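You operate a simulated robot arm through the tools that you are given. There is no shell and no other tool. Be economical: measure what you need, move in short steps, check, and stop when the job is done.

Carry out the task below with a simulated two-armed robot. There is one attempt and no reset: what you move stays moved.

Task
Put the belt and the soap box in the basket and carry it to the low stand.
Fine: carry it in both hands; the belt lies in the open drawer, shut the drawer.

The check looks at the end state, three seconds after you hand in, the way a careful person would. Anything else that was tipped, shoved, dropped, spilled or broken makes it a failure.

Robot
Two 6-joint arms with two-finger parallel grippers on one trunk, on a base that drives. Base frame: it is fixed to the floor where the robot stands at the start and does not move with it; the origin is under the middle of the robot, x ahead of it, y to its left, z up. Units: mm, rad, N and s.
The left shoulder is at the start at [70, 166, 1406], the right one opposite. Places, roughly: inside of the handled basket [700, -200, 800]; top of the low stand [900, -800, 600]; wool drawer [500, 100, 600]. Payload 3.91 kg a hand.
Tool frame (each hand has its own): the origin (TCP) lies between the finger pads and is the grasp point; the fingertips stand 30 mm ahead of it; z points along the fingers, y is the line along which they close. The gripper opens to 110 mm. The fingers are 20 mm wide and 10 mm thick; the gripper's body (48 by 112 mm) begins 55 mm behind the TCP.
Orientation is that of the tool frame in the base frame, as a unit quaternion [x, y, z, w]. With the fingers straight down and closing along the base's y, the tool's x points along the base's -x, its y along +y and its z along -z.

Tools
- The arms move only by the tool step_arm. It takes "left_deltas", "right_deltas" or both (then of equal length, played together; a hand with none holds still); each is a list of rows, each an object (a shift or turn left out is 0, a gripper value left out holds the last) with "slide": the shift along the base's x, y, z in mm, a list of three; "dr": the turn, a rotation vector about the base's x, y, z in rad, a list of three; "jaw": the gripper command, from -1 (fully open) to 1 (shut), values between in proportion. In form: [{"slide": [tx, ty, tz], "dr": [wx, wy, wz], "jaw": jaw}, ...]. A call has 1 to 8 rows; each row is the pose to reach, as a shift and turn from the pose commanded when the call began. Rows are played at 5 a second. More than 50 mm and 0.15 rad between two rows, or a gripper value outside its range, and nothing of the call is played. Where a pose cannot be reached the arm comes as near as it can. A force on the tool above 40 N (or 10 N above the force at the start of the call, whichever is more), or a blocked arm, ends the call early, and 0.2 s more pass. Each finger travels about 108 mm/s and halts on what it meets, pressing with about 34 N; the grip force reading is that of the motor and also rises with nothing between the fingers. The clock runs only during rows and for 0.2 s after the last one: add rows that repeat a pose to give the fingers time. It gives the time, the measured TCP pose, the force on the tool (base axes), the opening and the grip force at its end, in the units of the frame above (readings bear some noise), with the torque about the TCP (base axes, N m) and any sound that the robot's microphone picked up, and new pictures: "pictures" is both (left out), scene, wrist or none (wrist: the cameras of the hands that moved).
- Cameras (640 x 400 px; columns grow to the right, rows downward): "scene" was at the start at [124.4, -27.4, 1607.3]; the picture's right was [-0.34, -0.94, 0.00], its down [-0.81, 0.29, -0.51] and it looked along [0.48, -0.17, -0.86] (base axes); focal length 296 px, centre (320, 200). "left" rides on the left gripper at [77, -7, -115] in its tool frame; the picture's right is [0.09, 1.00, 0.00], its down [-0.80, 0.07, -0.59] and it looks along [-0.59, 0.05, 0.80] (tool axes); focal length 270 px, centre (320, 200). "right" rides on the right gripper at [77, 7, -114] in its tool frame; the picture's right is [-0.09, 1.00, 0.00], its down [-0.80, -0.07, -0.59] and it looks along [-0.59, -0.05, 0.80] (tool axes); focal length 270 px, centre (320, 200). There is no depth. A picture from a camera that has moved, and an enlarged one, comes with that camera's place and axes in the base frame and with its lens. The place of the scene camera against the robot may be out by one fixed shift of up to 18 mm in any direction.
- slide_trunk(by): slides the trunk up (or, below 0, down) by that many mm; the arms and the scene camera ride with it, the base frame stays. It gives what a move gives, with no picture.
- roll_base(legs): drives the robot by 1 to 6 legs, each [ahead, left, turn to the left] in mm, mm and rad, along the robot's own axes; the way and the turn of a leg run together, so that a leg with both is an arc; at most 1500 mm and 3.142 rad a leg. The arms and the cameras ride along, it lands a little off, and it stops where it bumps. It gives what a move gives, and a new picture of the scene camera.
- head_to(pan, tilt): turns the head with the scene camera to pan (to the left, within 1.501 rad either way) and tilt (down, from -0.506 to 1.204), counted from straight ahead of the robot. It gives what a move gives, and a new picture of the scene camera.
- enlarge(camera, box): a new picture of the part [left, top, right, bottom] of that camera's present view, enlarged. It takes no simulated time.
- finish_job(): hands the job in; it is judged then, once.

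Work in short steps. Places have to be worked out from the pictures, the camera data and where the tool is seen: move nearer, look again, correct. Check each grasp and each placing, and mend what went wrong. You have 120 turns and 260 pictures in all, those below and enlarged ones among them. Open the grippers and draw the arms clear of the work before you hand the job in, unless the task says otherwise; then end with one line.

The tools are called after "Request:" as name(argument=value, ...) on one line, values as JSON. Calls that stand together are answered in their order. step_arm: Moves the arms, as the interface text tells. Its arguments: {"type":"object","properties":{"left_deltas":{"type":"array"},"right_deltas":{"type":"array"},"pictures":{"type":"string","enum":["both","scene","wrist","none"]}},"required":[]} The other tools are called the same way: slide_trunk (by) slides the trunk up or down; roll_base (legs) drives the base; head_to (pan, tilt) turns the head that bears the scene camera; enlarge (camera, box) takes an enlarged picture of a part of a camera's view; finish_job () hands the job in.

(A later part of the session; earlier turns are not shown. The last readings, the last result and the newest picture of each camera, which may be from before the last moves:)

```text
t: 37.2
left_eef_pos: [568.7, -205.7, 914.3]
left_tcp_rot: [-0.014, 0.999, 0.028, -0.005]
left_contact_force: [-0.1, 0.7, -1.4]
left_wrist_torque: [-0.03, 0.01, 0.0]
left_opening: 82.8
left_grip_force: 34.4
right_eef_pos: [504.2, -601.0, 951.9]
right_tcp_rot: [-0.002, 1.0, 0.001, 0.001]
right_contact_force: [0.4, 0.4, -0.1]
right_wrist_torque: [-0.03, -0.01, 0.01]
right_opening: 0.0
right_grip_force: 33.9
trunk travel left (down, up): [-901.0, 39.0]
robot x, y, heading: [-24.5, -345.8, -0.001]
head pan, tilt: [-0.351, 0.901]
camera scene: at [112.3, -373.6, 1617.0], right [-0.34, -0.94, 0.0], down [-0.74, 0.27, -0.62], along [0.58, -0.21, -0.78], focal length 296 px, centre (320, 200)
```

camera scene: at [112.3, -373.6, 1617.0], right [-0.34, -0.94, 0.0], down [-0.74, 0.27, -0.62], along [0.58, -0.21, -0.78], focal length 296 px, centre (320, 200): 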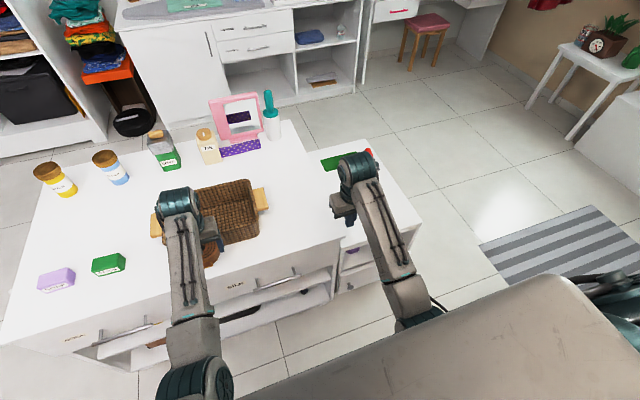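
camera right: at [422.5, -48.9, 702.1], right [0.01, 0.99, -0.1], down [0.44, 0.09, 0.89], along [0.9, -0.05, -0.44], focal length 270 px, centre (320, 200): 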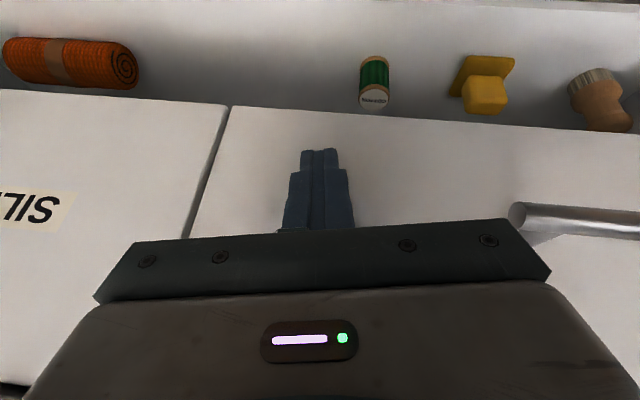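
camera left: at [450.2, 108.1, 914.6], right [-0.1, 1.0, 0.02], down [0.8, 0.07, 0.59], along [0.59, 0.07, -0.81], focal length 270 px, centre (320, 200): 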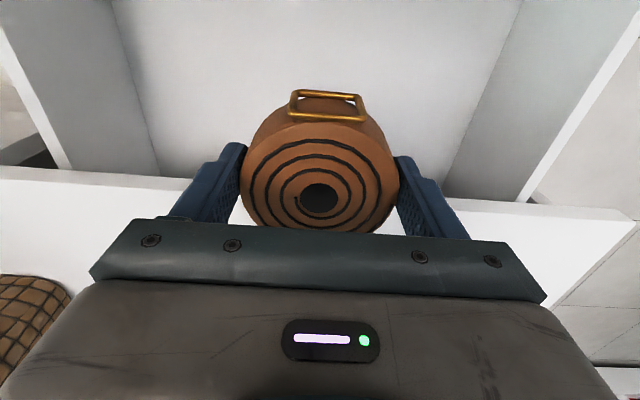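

The left hand is now in front of the basket. I drive forward 120 mm and look with the wrist camera.

Request:
roll_base(legs=[[120, 0, 0]])

Request:
step_arm(left_deltas=[{"slide": [10, -5, -5], "dr": [-0.056, -0.01, -0.026]}, {"slide": [10, -5, -5], "dr": [-0.056, -0.01, -0.026]}], pictures="both")

```text
t: 38.5
left_eef_pos: [685.8, -204.0, 915.6]
left_tcp_rot: [-0.017, 0.999, 0.029, -0.003]
left_contact_force: [0.6, 0.0, -1.9]
left_wrist_torque: [-0.03, 0.0, -0.01]
left_opening: 83.1
left_grip_force: 34.1
right_eef_pos: [622.3, -601.4, 950.9]
right_tcp_rot: [-0.003, 1.0, 0.001, 0.002]
right_contact_force: [-1.0, 0.3, -0.5]
right_wrist_torque: [-0.02, 0.01, -0.02]
right_opening: 0.0
right_grip_force: 34.2
trunk travel left (down, up): [-901.0, 39.0]
robot x, y, heading: [97.6, -342.5, 0.003]
head pan, tilt: [-0.351, 0.901]
camera scene: at [229.0, -374.2, 1617.2], right [-0.34, -0.94, 0.0], down [-0.74, 0.27, -0.62], along [0.59, -0.21, -0.78], focal length 296 px, centre (320, 200)
```

scene: 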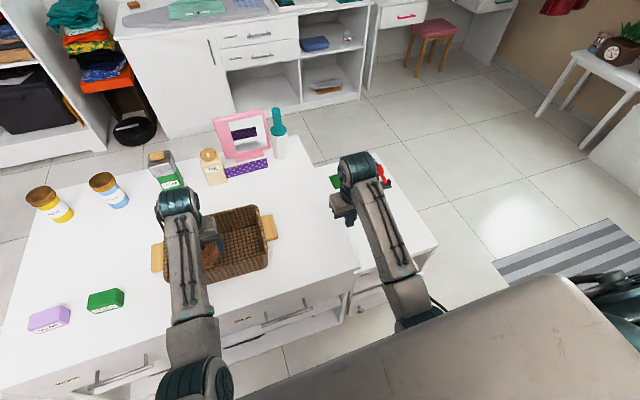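

```text
t: 39.1
left_eef_pos: [696.1, -208.5, 908.7]
left_tcp_rot: [-0.002, 1.0, 0.0, 0.001]
left_contact_force: [-0.5, 0.0, -1.5]
left_wrist_torque: [0.02, 0.03, 0.0]
left_opening: 83.0
left_grip_force: 34.0
right_eef_pos: [622.5, -601.4, 950.8]
right_tcp_rot: [-0.004, 1.0, 0.001, 0.001]
right_contact_force: [-1.4, -0.2, -0.4]
right_wrist_torque: [0.0, 0.0, 0.0]
right_opening: 0.0
right_grip_force: 34.2
trunk travel left (down, up): [-901.0, 39.0]
robot x, y, heading: [99.8, -343.9, 0.008]
head pan, tilt: [-0.351, 0.901]
camera scene: at [230.4, -374.2, 1617.1], right [-0.34, -0.94, 0.0], down [-0.74, 0.27, -0.62], along [0.58, -0.21, -0.78], focal length 296 px, centre (320, 200)
camera left: at [620.4, -216.1, 1023.6], right [-0.09, 1.0, 0.0], down [0.8, 0.07, 0.6], along [0.59, 0.06, -0.8], focal length 270 px, centre (320, 200)
```

scene: 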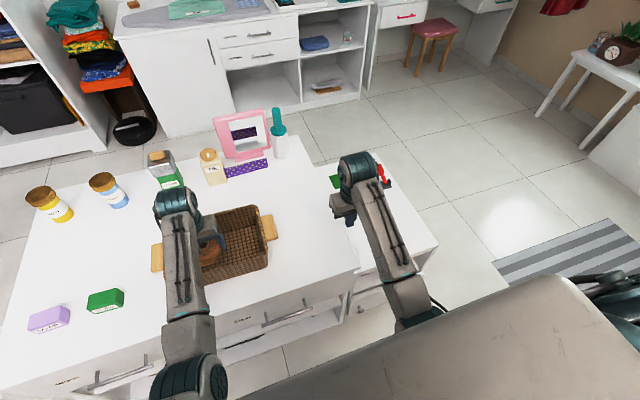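
left: 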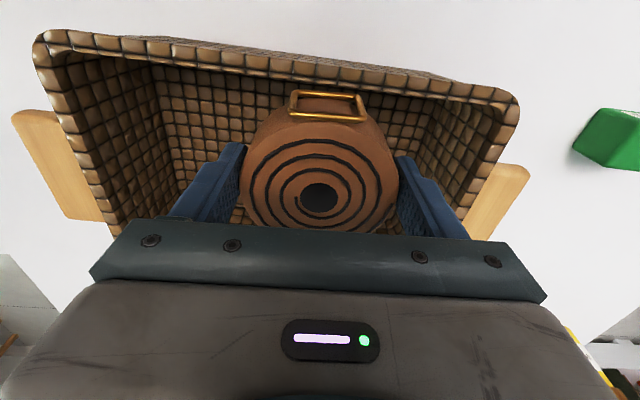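

Basket's near rim spans y≈-397…-62 with centre near (768,-230). I drive 70 mm forward and 60 mm right so the belt is over the basket's right half (leaving room for soap at left).

Request:
roll_base(legs=[[70, -60, 0]])

Request:
step_arm(left_deltas=[{"slide": [0, 0, -10]}, {"slide": [0, 0, -10]}], pictures="wrist")

```text
t: 40.2
left_eef_pos: [763.5, -263.7, 909.9]
left_tcp_rot: [-0.002, 1.0, 0.0, 0.002]
left_contact_force: [-0.4, -0.3, -1.7]
left_wrist_torque: [-0.04, -0.02, 0.01]
left_opening: 82.9
left_grip_force: 33.8
right_eef_pos: [691.8, -658.1, 953.0]
right_tcp_rot: [-0.004, 1.0, 0.0, 0.001]
right_contact_force: [0.2, 0.0, 0.5]
right_wrist_torque: [-0.02, -0.03, 0.0]
right_opening: 0.0
right_grip_force: 33.8
trunk travel left (down, up): [-901.0, 39.0]
robot x, y, heading: [164.0, -405.5, 0.004]
head pan, tilt: [-0.351, 0.901]
camera scene: at [297.2, -430.1, 1617.4], right [-0.34, -0.94, 0.0], down [-0.74, 0.26, -0.62], along [0.59, -0.21, -0.78], focal length 296 px, centre (320, 200)
```

scene: 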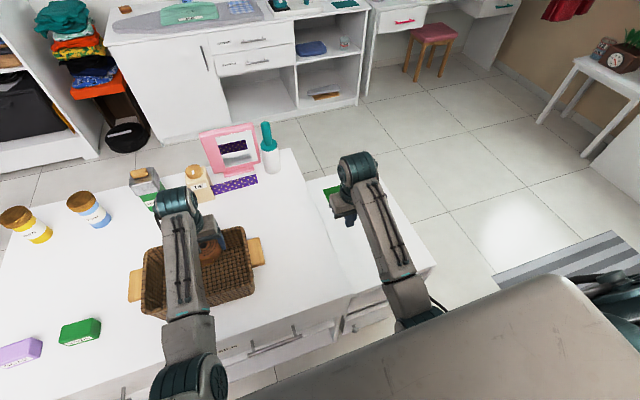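

```text
t: 40.8
left_eef_pos: [764.3, -264.8, 899.0]
left_tcp_rot: [-0.004, 1.0, 0.001, 0.001]
left_contact_force: [-0.3, 0.4, -1.2]
left_wrist_torque: [0.01, 0.01, -0.01]
left_opening: 82.9
left_grip_force: 34.2
right_eef_pos: [692.4, -658.3, 951.2]
right_tcp_rot: [-0.005, 1.0, 0.001, 0.001]
right_contact_force: [0.0, 0.0, -0.5]
right_wrist_torque: [-0.03, -0.01, 0.0]
right_opening: 0.1
right_grip_force: 34.1
trunk travel left (down, up): [-901.0, 39.0]
robot x, y, heading: [163.4, -404.8, 0.013]
head pan, tilt: [-0.351, 0.901]
camera left: at [688.3, -273.2, 1013.5], right [-0.1, 1.0, 0.0], down [0.8, 0.08, 0.6], along [0.59, 0.06, -0.8], focal length 270 px, centre (320, 200)
```

left: 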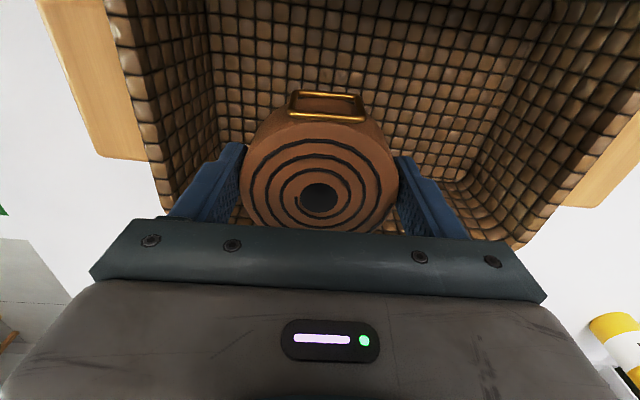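

Geometry agrees: basket rim ≈ x 665–877, y -400…-45, so the belt has clearance. I lower it into the basket to z≈790.

Request:
step_arm(left_deltas=[{"slide": [0, -5, -30]}, {"slide": [0, -10, -60]}, {"slide": [0, -10, -90]}, {"slide": [0, -10, -110]}, {"slide": [0, -10, -110]}], pictures="wrist")

```text
t: 42.0
left_eef_pos: [772.0, -276.0, 798.1]
left_tcp_rot: [-0.004, 1.0, 0.0, 0.01]
left_contact_force: [-9.9, 1.1, 29.2]
left_wrist_torque: [0.02, 0.82, 0.1]
left_opening: 83.0
left_grip_force: 34.2
right_eef_pos: [691.5, -658.9, 951.3]
right_tcp_rot: [-0.004, 1.0, 0.001, 0.001]
right_contact_force: [0.4, 0.4, 0.2]
right_wrist_torque: [-0.01, 0.04, 0.0]
right_opening: 0.0
right_grip_force: 33.6
trunk travel left (down, up): [-901.0, 39.0]
robot x, y, heading: [170.5, -404.1, 0.008]
head pan, tilt: [-0.351, 0.901]
stopped in row 5 (left hand): the force on the tool passed its limit (the readings are from after the stop); the commanded pose is now the measured one
camera left: at [693.4, -284.2, 910.8], right [-0.1, 1.0, 0.0], down [0.79, 0.08, 0.61], along [0.61, 0.06, -0.79], focal length 270 px, centre (320, 200)
```

left: 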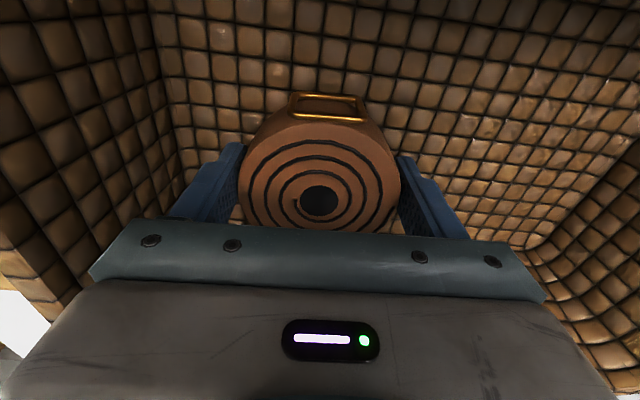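

Contact at z≈798 with the belt's near edge (force 29 N): the belt has met the basket. I ease up 2 mm and release.

Request:
step_arm(left_deltas=[{"slide": [0, 0, 2], "jaw": 1}, {"slide": [0, 0, 2], "jaw": 0.2}, {"slide": [0, 0, 2], "jaw": -0.6}, {"slide": [0, 0, 2], "jaw": -0.9}, {"slide": [0, 0, 2], "jaw": -0.9}], pictures="wrist")

```text
t: 43.2
left_eef_pos: [771.8, -273.0, 798.5]
left_tcp_rot: [-0.005, 1.0, 0.0, 0.009]
left_contact_force: [5.2, 9.6, 24.1]
left_wrist_torque: [-0.32, 0.05, 0.09]
left_opening: 102.0
left_grip_force: 0.0
right_eef_pos: [691.8, -657.3, 952.6]
right_tcp_rot: [-0.005, 1.0, 0.002, 0.002]
right_contact_force: [-0.5, 1.1, 0.3]
right_wrist_torque: [-0.02, 0.02, 0.01]
right_opening: 0.1
right_grip_force: 33.9
trunk travel left (down, up): [-901.0, 39.0]
robot x, y, heading: [168.2, -402.9, 0.011]
head pan, tilt: [-0.351, 0.901]
camera left: at [693.0, -282.0, 910.8], right [-0.1, 1.0, 0.0], down [0.79, 0.08, 0.61], along [0.61, 0.06, -0.79], focal length 270 px, centre (320, 200)
```

left: 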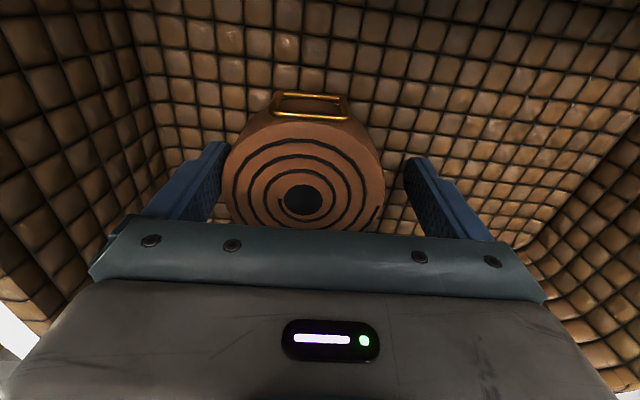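

The fingertips press on the basket floor (floor ≈ z 766). I lift straight up and check the belt stayed.

Request:
step_arm(left_deltas=[{"slide": [0, 0, 10]}, {"slide": [0, 0, 40]}, {"slide": [0, 0, 80]}, {"slide": [0, 0, 115]}, {"slide": [0, 0, 115]}], pictures="both")

```text
t: 44.4
left_eef_pos: [771.0, -274.6, 908.6]
left_tcp_rot: [-0.004, 1.0, -0.001, 0.008]
left_contact_force: [-0.1, 0.0, -0.2]
left_wrist_torque: [-0.03, 0.01, 0.01]
left_opening: 104.4
left_grip_force: 0.0
right_eef_pos: [692.6, -658.6, 951.6]
right_tcp_rot: [-0.005, 1.0, 0.001, 0.0]
right_contact_force: [-0.1, -0.4, -0.1]
right_wrist_torque: [0.02, 0.01, 0.01]
right_opening: 0.3
right_grip_force: 34.4
trunk travel left (down, up): [-901.0, 39.0]
robot x, y, heading: [169.0, -405.2, 0.006]
head pan, tilt: [-0.351, 0.901]
camera scene: at [300.4, -432.7, 1617.0], right [-0.34, -0.94, 0.0], down [-0.74, 0.26, -0.62], along [0.58, -0.21, -0.78], focal length 296 px, centre (320, 200)
camera left: at [693.1, -281.5, 1022.4], right [-0.1, 1.0, 0.0], down [0.79, 0.08, 0.61], along [0.6, 0.06, -0.8], focal length 270 px, centre (320, 200)
```

scene: 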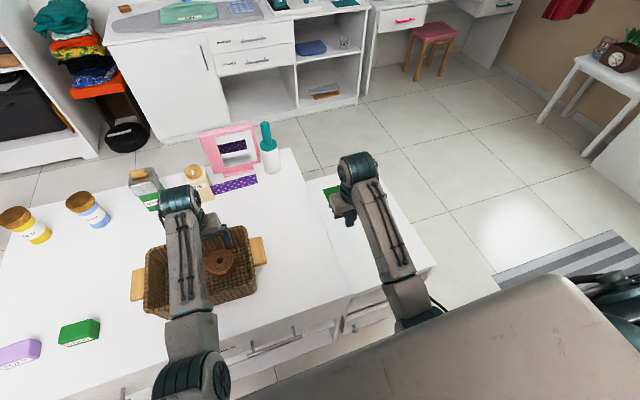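
left: 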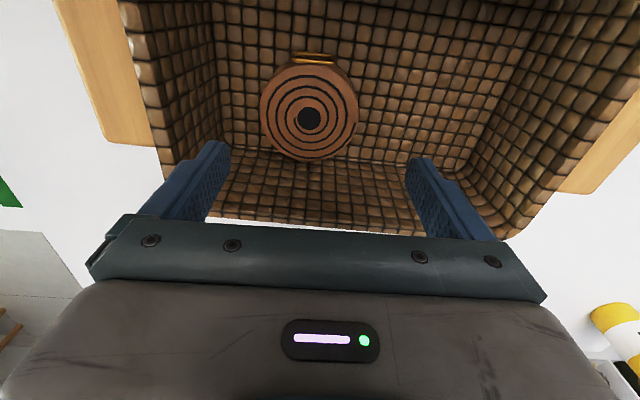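

The belt lies flat in the basket's right half at ≈(775,-282). Now I drive left to bring the left hand over the soap box near (714,259).

Request:
roll_base(legs=[[0, 534, 0], [-70, 0, 0]])

Request:
step_arm(left_deltas=[{"slide": [0, 0, -10]}, {"slide": [0, 0, -20]}], pictures="wrist")

```text
t: 48.0
left_eef_pos: [704.4, 246.7, 905.8]
left_tcp_rot: [0.0, 1.0, 0.0, 0.005]
left_contact_force: [0.6, 0.7, -0.2]
left_wrist_torque: [0.0, 0.01, 0.0]
left_opening: 104.6
left_grip_force: 0.0
right_eef_pos: [625.0, -137.2, 948.4]
right_tcp_rot: [-0.001, 1.0, 0.002, -0.002]
right_contact_force: [-0.1, -0.1, 0.0]
right_wrist_torque: [0.02, 0.04, 0.01]
right_opening: 0.2
right_grip_force: 33.4
trunk travel left (down, up): [-901.0, 39.0]
robot x, y, heading: [98.6, 122.3, 0.001]
head pan, tilt: [-0.351, 0.901]
camera scene: at [236.9, 90.2, 1616.2], right [-0.34, -0.94, 0.0], down [-0.74, 0.27, -0.62], along [0.58, -0.21, -0.79], focal length 296 px, centre (320, 200)
```

scene: 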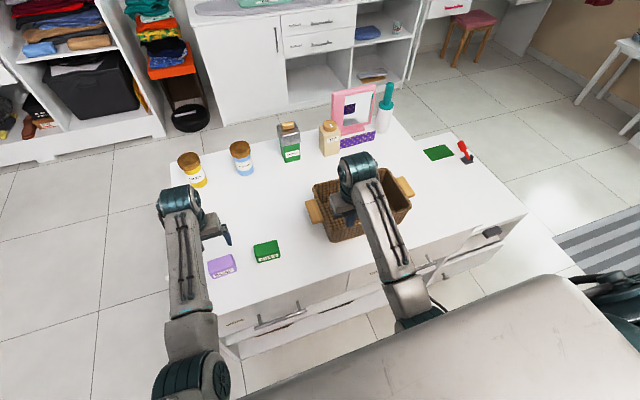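

```text
t: 48.6
left_eef_pos: [702.5, 248.2, 886.6]
left_tcp_rot: [0.0, 1.0, 0.0, 0.007]
left_contact_force: [0.9, 0.8, -1.1]
left_wrist_torque: [-0.03, 0.04, 0.02]
left_opening: 104.5
left_grip_force: 0.0
right_eef_pos: [623.5, -137.6, 950.3]
right_tcp_rot: [-0.002, 1.0, 0.001, 0.0]
right_contact_force: [0.4, 0.7, 0.3]
right_wrist_torque: [-0.02, -0.03, -0.03]
right_opening: 0.0
right_grip_force: 33.8
trunk travel left (down, up): [-901.0, 39.0]
robot x, y, heading: [98.2, 119.6, 0.002]
head pan, tilt: [-0.351, 0.901]
camera left: at [625.0, 240.1, 1001.0], right [-0.09, 1.0, 0.0], down [0.79, 0.07, 0.61], along [0.6, 0.05, -0.8], focal length 270 px, centre (320, 200)
```

left: 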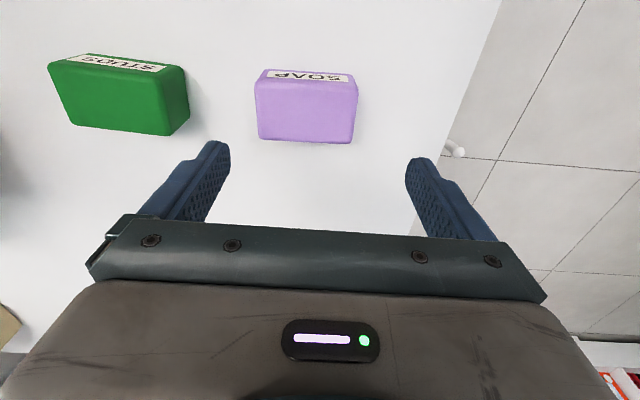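

Soap box triangulated: top centre (694,235,799), about 42×71×38 mm, table ≈ z 760. I come down over it to z≈810 with the jaw fully open.

Request:
step_arm(left_deltas=[{"slide": [-4, -7, -25], "jaw": -1}, {"slide": [-8, -13, -50], "jaw": -1}, {"slide": [-8, -13, -66], "jaw": -1}, {"slide": [-8, -13, -66], "jaw": -1}], pictures="wrist")

```text
t: 49.6
left_eef_pos: [694.3, 234.6, 822.8]
left_tcp_rot: [-0.001, 1.0, 0.001, 0.007]
left_contact_force: [0.9, -0.3, -0.3]
left_wrist_torque: [0.0, 0.01, 0.0]
left_opening: 110.0
left_grip_force: 0.1
right_eef_pos: [621.0, -137.3, 950.6]
right_tcp_rot: [-0.002, 1.0, 0.001, 0.001]
right_contact_force: [-0.5, 0.5, 0.8]
right_wrist_torque: [0.02, 0.02, 0.03]
right_opening: 0.0
right_grip_force: 34.0
trunk travel left (down, up): [-901.0, 39.0]
robot x, y, heading: [99.2, 115.7, 0.004]
head pan, tilt: [-0.351, 0.901]
camera left: at [615.3, 227.9, 936.1], right [-0.09, 1.0, 0.0], down [0.79, 0.07, 0.61], along [0.6, 0.05, -0.79], focal length 270 px, centre (320, 200)
```

left: 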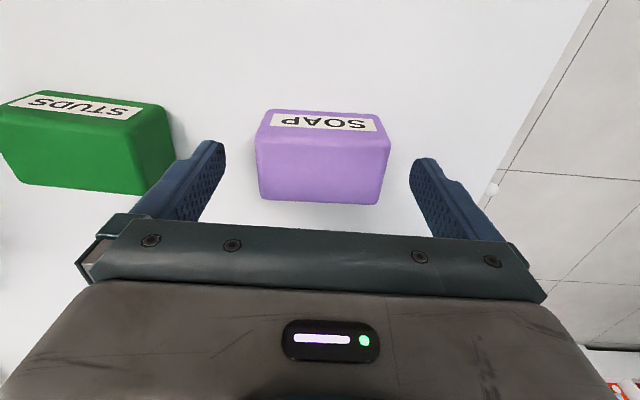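

The view now gives soap top ≈ 803 and table ≈ 767. I descend to TCP z≈799 and close.

Request:
step_arm(left_deltas=[{"slide": [-2, 1, -12], "jaw": -1}, {"slide": [-2, 1, -23], "jaw": -1}, {"slide": [-2, 1, -23], "jaw": 1}, {"slide": [-2, 1, -23], "jaw": 1}, {"slide": [-2, 1, -23], "jaw": 1}, {"slide": [-2, 1, -23], "jaw": 1}], pictures="wrist")

```text
t: 51.0
left_eef_pos: [690.2, 236.1, 800.5]
left_tcp_rot: [-0.001, 1.0, 0.001, 0.008]
left_contact_force: [-0.3, -0.6, -0.1]
left_wrist_torque: [0.03, -0.02, -0.02]
left_opening: 74.5
left_grip_force: 34.2
right_eef_pos: [620.5, -137.2, 951.3]
right_tcp_rot: [-0.002, 1.0, 0.0, 0.001]
right_contact_force: [-1.2, -0.5, -0.6]
right_wrist_torque: [-0.02, 0.0, -0.02]
right_opening: 0.1
right_grip_force: 34.3
trunk travel left (down, up): [-901.0, 39.0]
robot x, y, heading: [94.4, 122.1, 0.0]
head pan, tilt: [-0.351, 0.901]
camera left: at [612.7, 228.0, 913.3], right [-0.09, 1.0, 0.0], down [0.79, 0.07, 0.61], along [0.6, 0.05, -0.79], focal length 270 px, centre (320, 200)
```

left: 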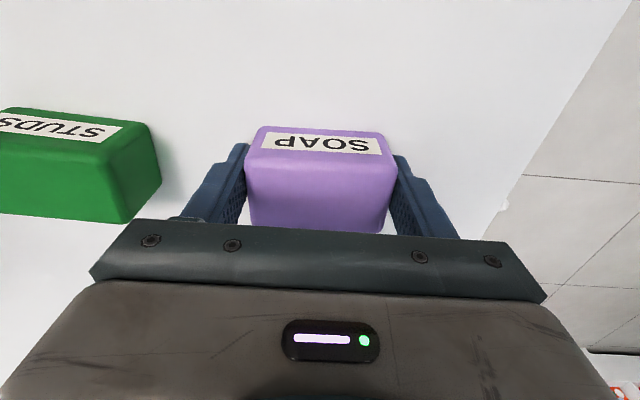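

Soap gripped (74.5 mm). I lift to z≈915 and drive right and forward to the left half of the basket.

Request:
step_arm(left_deltas=[{"slide": [0, 0, 30]}, {"slide": [5, 0, 70]}, {"slide": [10, 0, 110]}, {"slide": [10, 0, 110]}], pictures="none")

Request:
roll_base(legs=[[0, -391, 0], [70, 0, 0]])

Request:
step_arm(left_deltas=[{"slide": [0, 0, -5]}, {"slide": [0, 0, -5]}], pictures="wrist")

```text
t: 52.0
left_eef_pos: [700.5, 243.0, 910.3]
left_tcp_rot: [-0.003, 1.0, 0.005, 0.007]
left_contact_force: [-0.2, 0.1, -0.6]
left_wrist_torque: [-0.01, -0.01, -0.02]
left_opening: 74.5
left_grip_force: 34.0
right_eef_pos: [620.1, -137.7, 951.9]
right_tcp_rot: [-0.002, 1.0, 0.001, 0.002]
right_contact_force: [0.0, -0.6, 0.9]
right_wrist_torque: [0.03, 0.0, 0.0]
right_opening: 0.1
right_grip_force: 34.3
trunk travel left (down, up): [-901.0, 39.0]
robot x, y, heading: [95.4, 121.0, 0.001]
head pan, tilt: [-0.351, 0.901]
```

```text
t: 55.0
left_eef_pos: [765.0, -143.7, 913.7]
left_tcp_rot: [-0.003, 1.0, 0.004, 0.01]
left_contact_force: [-0.3, 1.0, -0.6]
left_wrist_torque: [0.03, -0.01, -0.02]
left_opening: 74.4
left_grip_force: 34.0
right_eef_pos: [682.4, -521.9, 954.7]
right_tcp_rot: [-0.002, 1.0, 0.001, 0.003]
right_contact_force: [-0.7, -0.1, 0.8]
right_wrist_torque: [-0.01, -0.04, 0.02]
right_opening: 0.0
right_grip_force: 34.0
trunk travel left (down, up): [-901.0, 39.0]
robot x, y, heading: [165.1, -266.5, 0.005]
head pan, tilt: [-0.351, 0.901]
camera scene: at [288.5, -294.2, 1617.8], right [-0.34, -0.94, 0.0], down [-0.73, 0.27, -0.63], along [0.59, -0.21, -0.78], focal length 296 px, centre (320, 200)
```

scene: 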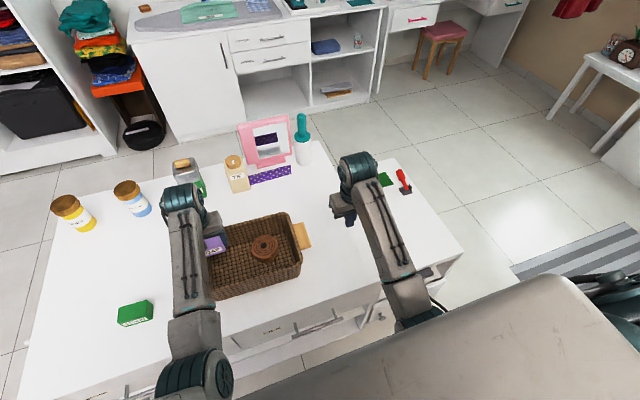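

```text
t: 55.6
left_eef_pos: [766.9, -143.3, 908.6]
left_tcp_rot: [-0.003, 1.0, 0.005, 0.01]
left_contact_force: [-0.3, -0.3, -0.8]
left_wrist_torque: [-0.02, -0.05, -0.01]
left_opening: 74.3
left_grip_force: 34.2
right_eef_pos: [685.7, -522.0, 952.2]
right_tcp_rot: [-0.001, 1.0, 0.001, 0.003]
right_contact_force: [-0.9, 1.0, 0.5]
right_wrist_torque: [-0.01, 0.01, -0.01]
right_opening: 0.0
right_grip_force: 33.4
trunk travel left (down, up): [-901.0, 39.0]
robot x, y, heading: [165.7, -267.8, 0.002]
head pan, tilt: [-0.351, 0.901]
camera left: at [688.8, -151.8, 1020.4], right [-0.1, 1.0, 0.01], down [0.79, 0.07, 0.61], along [0.61, 0.06, -0.79], focal length 270 px, centre (320, 200)
```

left: 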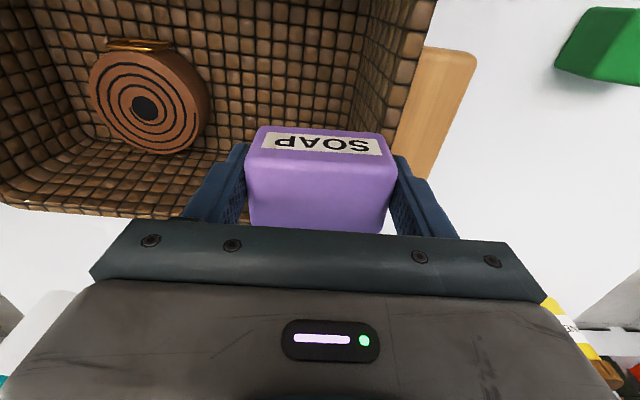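

The floor's left edge is at y≈-111 and the belt's edge at ≈-240, so the soap's place is y≈-174. I shift first, then lower to z≈803.

Request:
step_arm(left_deltas=[{"slide": [3, -31, 0]}, {"slide": [3, -31, -30]}, {"slide": [3, -31, -60]}, {"slide": [3, -31, -85]}, {"slide": [3, -31, -98]}, {"slide": [3, -31, -104]}, {"slide": [3, -31, -104]}], pictures="wrist")

```text
t: 56.3
left_eef_pos: [774.7, -145.7, 886.1]
left_tcp_rot: [-0.014, 0.999, 0.027, 0.015]
left_contact_force: [-12.2, 1.0, 37.6]
left_wrist_torque: [1.7, 0.68, 0.51]
left_opening: 75.0
left_grip_force: 33.9
right_eef_pos: [684.6, -522.9, 953.2]
right_tcp_rot: [-0.002, 1.0, 0.001, 0.003]
right_contact_force: [-0.1, -0.1, 0.4]
right_wrist_torque: [0.01, 0.01, 0.0]
right_opening: 0.0
right_grip_force: 34.1
trunk travel left (down, up): [-901.0, 39.0]
robot x, y, heading: [166.9, -266.2, 0.004]
head pan, tilt: [-0.351, 0.901]
stopped in row 3 (left hand): the force on the tool passed its limit (the readings are from after the stop); the commanded pose is now the measured one
camera left: at [695.7, -160.7, 998.5], right [-0.12, 0.99, 0.05], down [0.78, 0.06, 0.62], along [0.61, 0.11, -0.78], focal length 270 px, centre (320, 200)
```

left: 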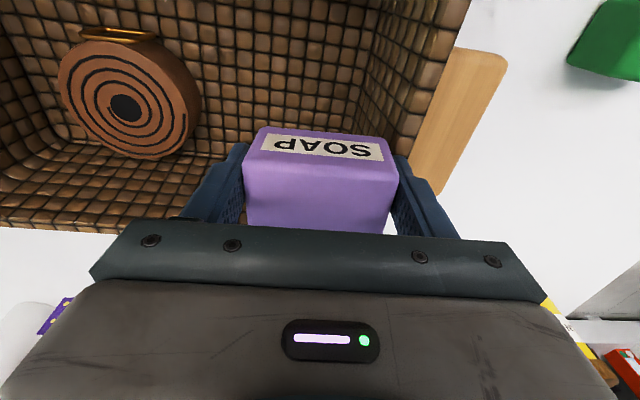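

The +y finger met the basket rim (rim top is ≈ z 856, higher than I thought) before the sideways shift had happened. I raise straight up first, straighten, then shift sideways.

Request:
step_arm(left_deltas=[{"slide": [0, 0, 15]}, {"slide": [0, 0, 30], "dr": [-0.054, 0.03, -0.028]}, {"slide": [-4, -15, 30], "dr": [-0.054, 0.03, -0.028]}, {"slide": [-4, -28, 30], "dr": [-0.054, 0.03, -0.028]}, {"slide": [-4, -28, 30], "dr": [-0.054, 0.03, -0.028]}, {"slide": [-4, -28, 30], "dr": [-0.054, 0.03, -0.028]}], pictures="both")

```text
t: 57.7
left_eef_pos: [777.0, -152.4, 907.8]
left_tcp_rot: [-0.006, 1.0, 0.013, -0.002]
left_contact_force: [0.9, 0.6, -0.8]
left_wrist_torque: [-0.01, 0.0, -0.01]
left_opening: 74.6
left_grip_force: 33.8
right_eef_pos: [687.3, -522.6, 950.3]
right_tcp_rot: [-0.003, 1.0, 0.001, 0.001]
right_contact_force: [-0.6, -0.2, 0.0]
right_wrist_torque: [0.0, -0.02, 0.01]
right_opening: 0.0
right_grip_force: 33.6
trunk travel left (down, up): [-901.0, 39.0]
robot x, y, heading: [163.5, -262.1, 0.005]
head pan, tilt: [-0.351, 0.901]
camera scene: at [296.6, -295.1, 1617.0], right [-0.34, -0.94, 0.0], down [-0.74, 0.27, -0.62], along [0.58, -0.21, -0.78], focal length 296 px, centre (320, 200)
camera left: at [701.2, -163.2, 1022.0], right [-0.1, 0.99, 0.03], down [0.8, 0.07, 0.59], along [0.59, 0.08, -0.8], focal length 270 px, centre (320, 200)
```

scene: 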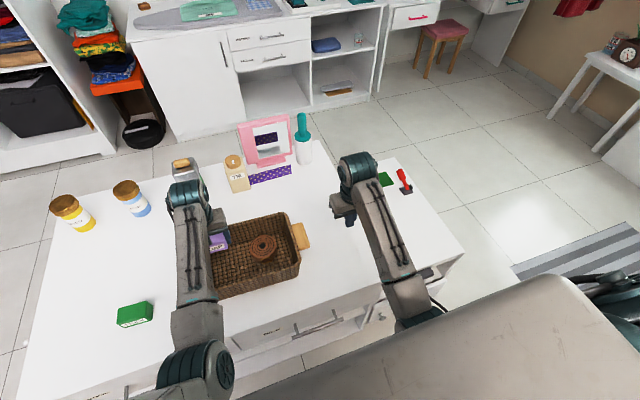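
left: 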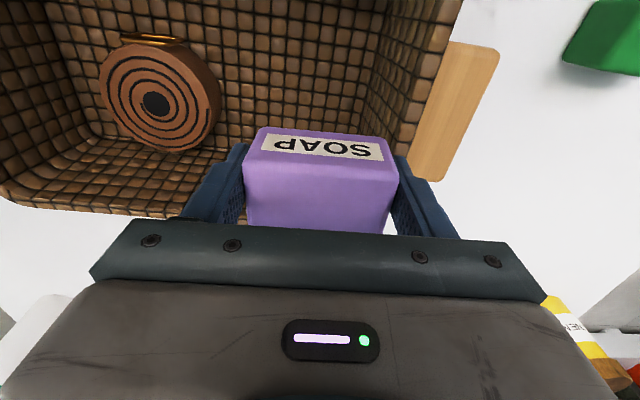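

The arm can't shift inwards further at this height, so I roll the base 14 mm right, then descend partway and check.

Request:
roll_base(legs=[[0, -14, 0]])

Request:
step_arm(left_deltas=[{"slide": [0, 0, -8]}, {"slide": [0, 0, -15]}, {"slide": [0, 0, -15]}], pictures="wrist")

```text
t: 58.4
left_eef_pos: [778.2, -164.4, 908.6]
left_tcp_rot: [-0.006, 1.0, 0.01, -0.001]
left_contact_force: [0.1, 0.5, -0.9]
left_wrist_torque: [0.0, -0.02, 0.0]
left_opening: 74.7
left_grip_force: 34.1
right_eef_pos: [688.0, -531.9, 951.9]
right_tcp_rot: [-0.003, 1.0, 0.0, 0.001]
right_contact_force: [-0.2, 0.9, 0.2]
right_wrist_torque: [-0.02, -0.01, 0.03]
right_opening: 0.0
right_grip_force: 33.8
trunk travel left (down, up): [-901.0, 39.0]
robot x, y, heading: [165.6, -277.6, 0.002]
head pan, tilt: [-0.351, 0.901]
camera scene: at [297.0, -303.1, 1617.1], right [-0.34, -0.94, 0.0], down [-0.74, 0.26, -0.62], along [0.58, -0.21, -0.78], focal length 296 px, centre (320, 200)
```

scene: 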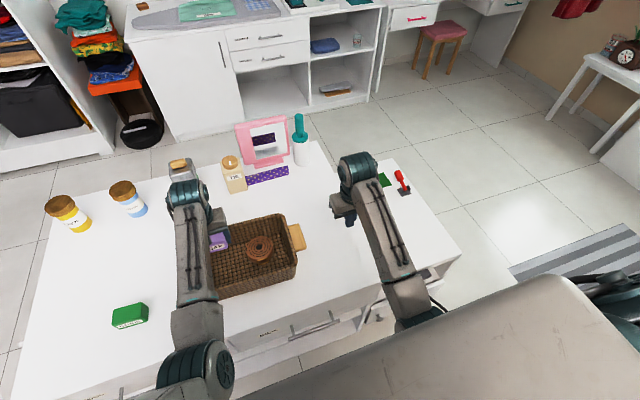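

```text
t: 59.2
left_eef_pos: [776.4, -165.3, 894.8]
left_tcp_rot: [-0.006, 1.0, 0.013, -0.001]
left_contact_force: [-0.3, 0.3, -0.9]
left_wrist_torque: [0.0, -0.01, 0.02]
left_opening: 74.7
left_grip_force: 34.0
right_eef_pos: [689.5, -536.6, 950.3]
right_tcp_rot: [-0.002, 1.0, 0.002, 0.001]
right_contact_force: [-0.3, -0.5, -0.5]
right_wrist_torque: [-0.02, -0.02, 0.0]
right_opening: 0.1
right_grip_force: 33.8
trunk travel left (down, up): [-901.0, 39.0]
robot x, y, heading: [165.4, -280.7, 0.006]
head pan, tilt: [-0.351, 0.901]
camera left: at [701.5, -176.8, 1007.6], right [-0.1, 0.99, 0.03], down [0.8, 0.07, 0.59], along [0.59, 0.08, -0.8], focal length 270 px, centre (320, 200)
```

left: 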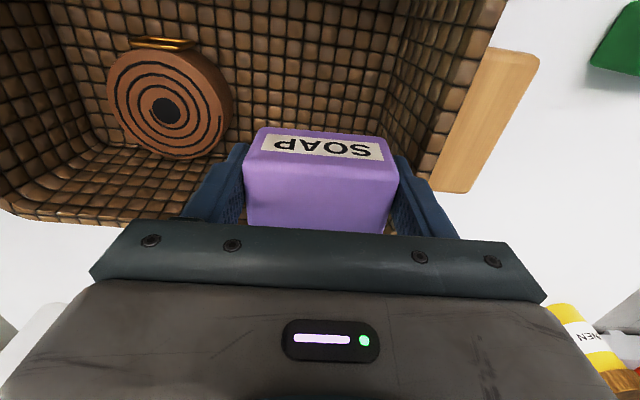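

Now the soap is inside the rim line. I descend to z≈848 and check the y drift.

Request:
step_arm(left_deltas=[{"slide": [-3, 0, -15]}, {"slide": [-3, 2, -30]}, {"slide": [-3, 4, -45]}, {"slide": [-3, 4, -45]}], pictures="wrist")

```text
t: 60.2
left_eef_pos: [773.9, -163.5, 849.0]
left_tcp_rot: [-0.006, 1.0, 0.012, -0.001]
left_contact_force: [0.1, 1.0, -0.3]
left_wrist_torque: [0.0, -0.03, 0.0]
left_opening: 74.6
left_grip_force: 33.9
right_eef_pos: [687.9, -534.7, 950.5]
right_tcp_rot: [-0.003, 1.0, 0.002, 0.001]
right_contact_force: [-0.3, -0.6, -0.4]
right_wrist_torque: [-0.02, 0.02, 0.01]
right_opening: 0.0
right_grip_force: 34.3
trunk travel left (down, up): [-901.0, 39.0]
robot x, y, heading: [166.6, -279.3, 0.001]
head pan, tilt: [-0.351, 0.901]
camera left: at [698.7, -173.3, 962.2], right [-0.1, 0.99, 0.02], down [0.8, 0.07, 0.59], along [0.59, 0.08, -0.8], focal length 270 px, centre (320, 200)
```

left: 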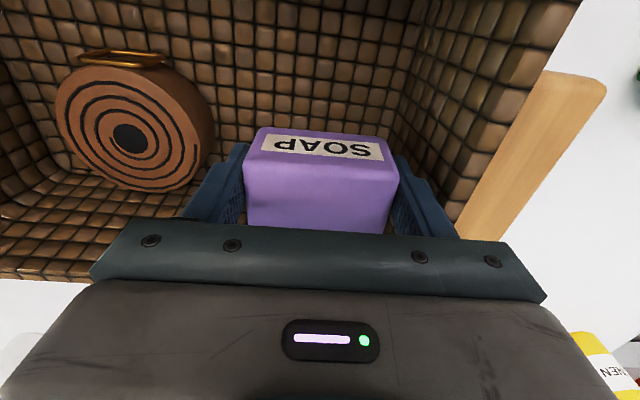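

Good clearance on both sides. I lower to z≈804, shifting 6 mm towards the middle.

Request:
step_arm(left_deltas=[{"slide": [0, -6, -15]}, {"slide": [0, -6, -30]}, {"slide": [0, -6, -40]}, {"slide": [0, -6, -45]}, {"slide": [0, -6, -45]}], pictures="wrist")

```text
t: 61.4
left_eef_pos: [776.3, -168.1, 805.9]
left_tcp_rot: [-0.006, 1.0, 0.011, 0.0]
left_contact_force: [1.5, 0.1, 14.1]
left_wrist_torque: [-0.48, -0.45, 0.06]
left_opening: 74.5
left_grip_force: 34.2
right_eef_pos: [686.9, -536.0, 951.5]
right_tcp_rot: [-0.002, 1.0, 0.002, 0.001]
right_contact_force: [0.0, 0.6, -0.3]
right_wrist_torque: [-0.01, -0.01, -0.02]
right_opening: 0.0
right_grip_force: 34.1
trunk travel left (down, up): [-901.0, 39.0]
robot x, y, heading: [165.4, -274.9, 0.004]
head pan, tilt: [-0.351, 0.901]
camera left: at [699.0, -178.9, 919.5], right [-0.1, 0.99, 0.02], down [0.8, 0.07, 0.6], along [0.59, 0.08, -0.8], focal length 270 px, centre (320, 200)
```

left: 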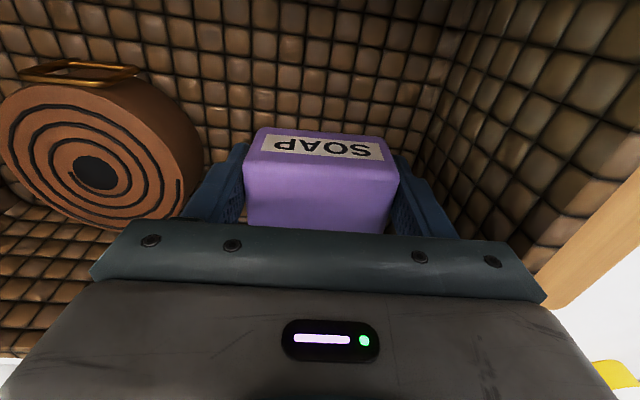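

Soap touches the floor (14 N). I ease up 1 mm, open slightly, and lift out.

Request:
step_arm(left_deltas=[{"slide": [0, 0, 2]}, {"slide": [0, 0, 2], "jaw": 0.0}, {"slide": [0, 0, 2], "jaw": -0.58}, {"slide": [0, 0, 2], "jaw": -0.58}, {"slide": [0, 0, 25], "jaw": -0.58}, {"slide": [0, 0, 60], "jaw": -0.58}, {"slide": [0, 0, 95], "jaw": -0.58}, {"slide": [0, 0, 120], "jaw": -0.58}], pictures="both")

```text
t: 63.2
left_eef_pos: [774.1, -157.7, 921.4]
left_tcp_rot: [-0.01, 1.0, 0.019, -0.002]
left_contact_force: [0.4, -0.8, 1.2]
left_wrist_torque: [-0.03, 0.01, 0.04]
left_opening: 86.9
left_grip_force: 0.1
right_eef_pos: [687.6, -537.2, 951.4]
right_tcp_rot: [-0.003, 1.0, 0.003, 0.001]
right_contact_force: [0.6, 0.2, -0.9]
right_wrist_torque: [0.0, 0.02, -0.04]
right_opening: 0.2
right_grip_force: 34.0
trunk travel left (down, up): [-901.0, 39.0]
robot x, y, heading: [161.9, -279.2, 0.001]
head pan, tilt: [-0.351, 0.901]
camera scene: at [296.5, -308.5, 1617.0], right [-0.34, -0.94, 0.0], down [-0.74, 0.27, -0.62], along [0.58, -0.21, -0.78], focal length 296 px, centre (320, 200)
camera left: at [698.9, -170.7, 1036.2], right [-0.11, 0.99, 0.04], down [0.8, 0.06, 0.59], along [0.59, 0.1, -0.8], focal length 270 px, centre (320, 200)
```

scene: 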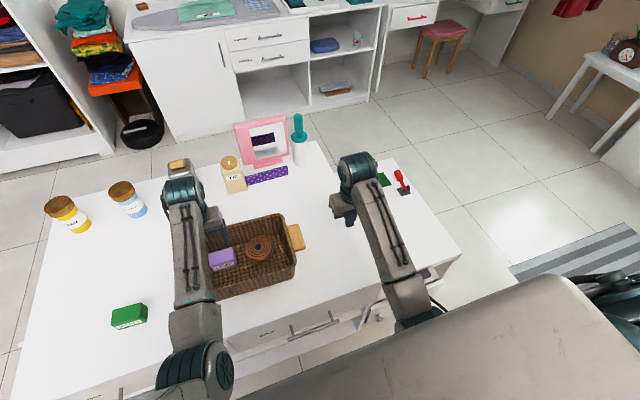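
left: 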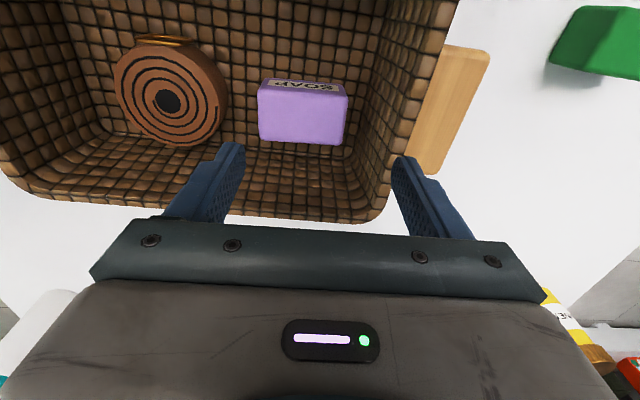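

Both items are in the basket. Left handle estimated: x 715–802, y -95…-53, top z≈849; right handle symmetric about y≈-231. I zoom in on the handle shape before choosing the grasp.

Request:
enlarge(camera="left", box=[360, 0, 520, 200])

Request:
enlarge(camera="scene", box=[200, 190, 330, 310])

```text
2.00 times, centred on (440, 100) of left
camera zoom: at [698.9, -170.7, 1036.2], right [-0.11, 0.99, 0.04], down [0.8, 0.06, 0.59], along [0.59, 0.1, -0.8], focal length 541 px, centre (80, 400)
```

zoom: 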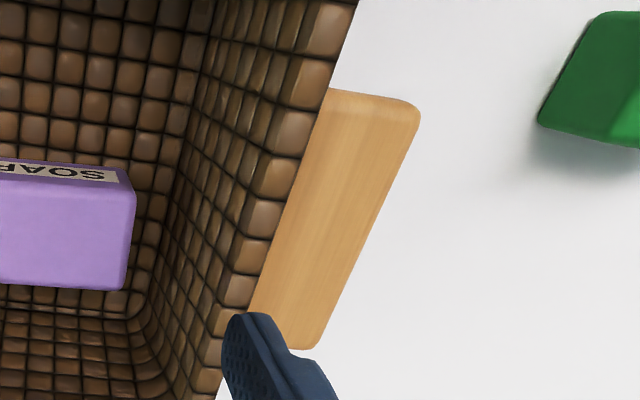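

```text
3.33 times, centred on (265, 250) of scene
camera zoom: at [296.5, -308.5, 1617.0], right [-0.34, -0.94, 0.0], down [-0.74, 0.27, -0.62], along [0.58, -0.21, -0.78], focal length 987 px, centre (503, 33)
```

zoom: 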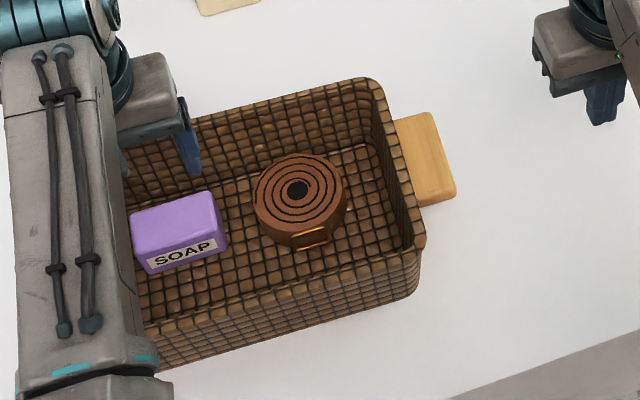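

The handles are solid wooden tabs ~87 mm wide. I will grip each across its width (closing along x), tool down. First I centre the base on the basket (y≈-231) and move a bit forward.

Request:
roll_base(legs=[[0, 48, 0], [25, 0, 0]])

Request:
step_arm(left_deltas=[{"slide": [-5, 10, 0], "dr": [0, 0, -0.14], "jaw": -1}, {"slide": [-10, 20, 0], "dr": [0, 0, -0.28], "jaw": -1}, {"slide": [-15, 40, 0], "dr": [0, 0, -0.42], "jaw": -1}, {"slide": [-20, 55, 0], "dr": [0, 0, -0.56], "jaw": -1}, {"slide": [-20, 55, 0], "dr": [0, 0, -0.7], "jaw": -1}, {"slide": [-20, 55, 0], "dr": [0, 0, -0.84], "jaw": -1}, {"slide": [-20, 55, 0], "dr": [0, 0, -0.98], "jaw": -1}, {"slide": [-20, 55, 0], "dr": [0, 0, -1.12], "jaw": -1}], right_deltas=[{"slide": [0, 0, 0], "dr": [0, 0, 0.14], "jaw": -1}, {"slide": [0, 0, 0], "dr": [0, 0, 0.28], "jaw": -1}, {"slide": [0, 0, 0], "dr": [0, 0, 0.42], "jaw": -1}, {"slide": [0, 0, 0], "dr": [0, 0, 0.56], "jaw": -1}, {"slide": [0, 0, 0], "dr": [0, 0, 0.7], "jaw": -1}, {"slide": [0, 0, 0], "dr": [0, 0, 0.84], "jaw": -1}, {"slide": [0, 0, 0], "dr": [0, 0, 0.98], "jaw": -1}, {"slide": [0, 0, 0], "dr": [0, 0, 1.12], "jaw": -1}], pictures="wrist")

```text
t: 64.6
left_eef_pos: [795.4, -108.5, 926.6]
left_tcp_rot: [-0.009, 1.0, 0.019, 0.004]
left_contact_force: [-0.9, -0.7, 0.1]
left_wrist_torque: [-0.02, -0.01, -0.01]
left_opening: 86.9
left_grip_force: 0.0
right_eef_pos: [707.2, -486.6, 954.4]
right_tcp_rot: [-0.002, 1.0, 0.001, 0.003]
right_contact_force: [-0.2, 0.0, 0.1]
right_wrist_torque: [-0.01, -0.07, 0.01]
right_opening: 0.0
right_grip_force: 34.2
trunk travel left (down, up): [-901.0, 39.0]
robot x, y, heading: [187.2, -227.4, 0.005]
head pan, tilt: [-0.351, 0.901]
camera scene: at [312.4, -259.2, 1617.8], right [-0.34, -0.94, 0.0], down [-0.73, 0.27, -0.63], along [0.59, -0.21, -0.78], focal length 296 px, centre (320, 200)
```

scene: 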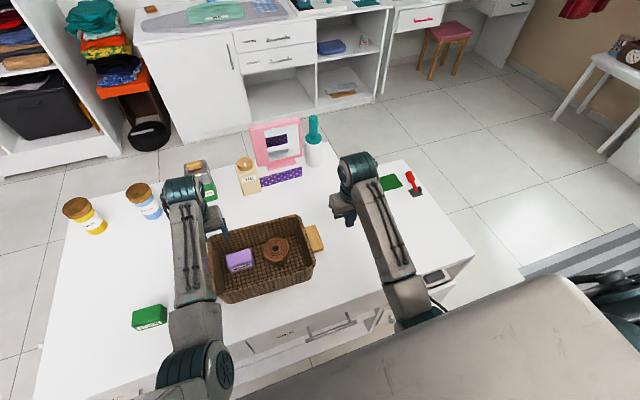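

```text
t: 66.4
left_eef_pos: [779.6, -53.6, 923.3]
left_tcp_rot: [0.524, 0.851, 0.018, 0.01]
left_contact_force: [-0.5, 0.1, -0.6]
left_wrist_torque: [0.02, 0.03, -0.02]
left_opening: 110.1
left_grip_force: 0.1
right_eef_pos: [713.2, -487.2, 951.5]
right_tcp_rot: [-0.534, 0.845, 0.002, 0.0]
right_contact_force: [0.2, 0.4, -0.4]
right_wrist_torque: [0.01, 0.01, 0.01]
right_opening: 110.0
right_grip_force: 0.1
trunk travel left (down, up): [-901.0, 39.0]
robot x, y, heading: [192.7, -225.6, 0.0]
head pan, tilt: [-0.351, 0.901]
camera right: at [672.8, -554.5, 1064.3], right [-0.86, 0.51, 0.0], down [0.41, 0.69, 0.6], along [0.3, 0.51, -0.8], focal length 270 px, centre (320, 200)
camera left: at [736.0, 9.8, 1037.3], right [0.85, 0.53, 0.04], down [0.4, -0.69, 0.6], along [0.34, -0.49, -0.8], focal length 270 px, centre (320, 200)
```

right: 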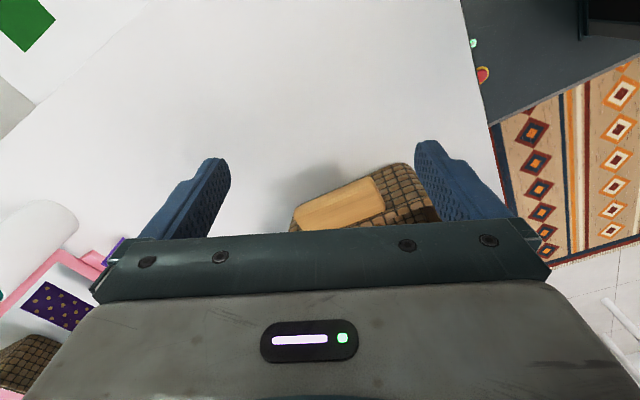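
left: 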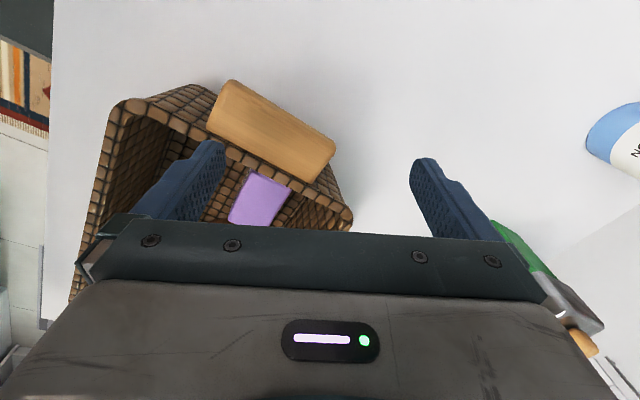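

Yaw works. Handles: left outer edge from (715,-53) to (802,-60); right from (696,-413) to (781,-421): the basket is yawed ≈ -0.06 rad. I finish the yaw and hover above both handles.

Request:
step_arm(left_deltas=[{"slide": [-5, -4, 0], "dr": [-0.003, 0.01, -0.13]}, {"slide": [-10, -8, 0], "dr": [-0.006, 0.02, -0.26]}, {"slide": [-16, -12, 0], "dr": [-0.009, 0.03, -0.39]}, {"slide": [-22, -16, -5], "dr": [-0.012, 0.04, -0.527]}, {"slide": [-22, -16, -12], "dr": [-0.012, 0.04, -0.527]}, {"slide": [-22, -16, -12], "dr": [-0.012, 0.04, -0.527]}], right_deltas=[{"slide": [6, 20, -10], "dr": [0, 0, 0.1]}, {"slide": [12, 40, -20], "dr": [0, 0, 0.2]}, {"slide": [18, 60, -30], "dr": [0, 0, 0.3]}, {"slide": [25, 75, -38], "dr": [0, 0, 0.384]}, {"slide": [25, 84, -42], "dr": [0, 0, 0.384]}, {"slide": [25, 84, -42], "dr": [0, 0, 0.384]}], pictures="wrist")

```text
t: 67.8
left_eef_pos: [758.6, -70.4, 912.5]
left_tcp_rot: [0.727, 0.686, -0.002, 0.0]
left_contact_force: [0.2, -0.2, -1.1]
left_wrist_torque: [-0.02, 0.03, 0.03]
left_opening: 109.9
left_grip_force: 0.0
right_eef_pos: [738.3, -402.6, 908.9]
right_tcp_rot: [-0.685, 0.728, 0.002, 0.0]
right_contact_force: [-0.3, 0.3, 0.0]
right_wrist_torque: [0.0, 0.0, 0.02]
right_opening: 109.9
right_grip_force: 0.1
trunk travel left (down, up): [-901.0, 39.0]
robot x, y, heading: [188.5, -227.1, -0.0]
head pan, tilt: [-0.351, 0.901]
camera right: at [725.7, -480.9, 1022.8], right [-0.99, 0.15, 0.0], down [0.12, 0.79, 0.6], along [0.09, 0.59, -0.8], focal length 270 px, centre (320, 200)
camera left: at [757.0, 6.6, 1025.8], right [1.0, 0.03, 0.0], down [0.03, -0.8, 0.6], along [0.02, -0.6, -0.8], focal length 270 px, centre (320, 200)
```

right: 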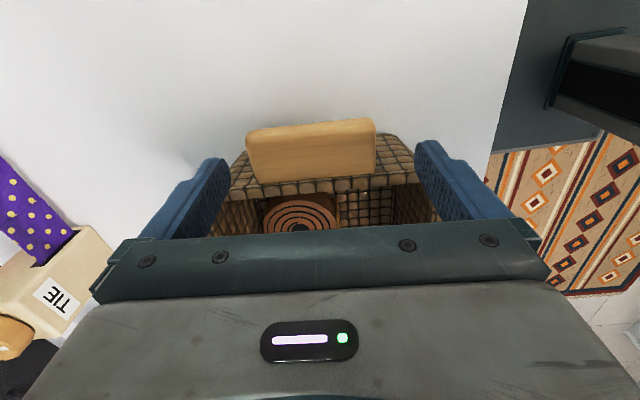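
left: 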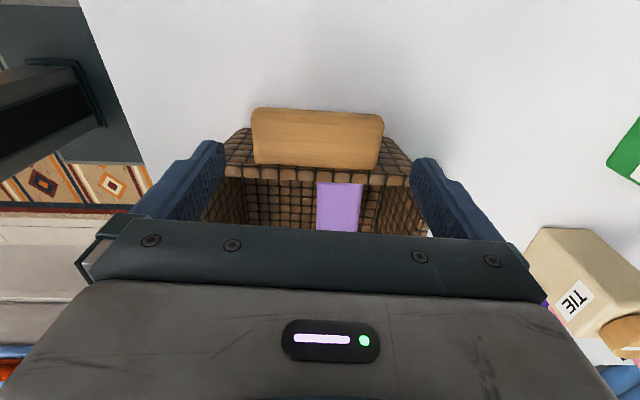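

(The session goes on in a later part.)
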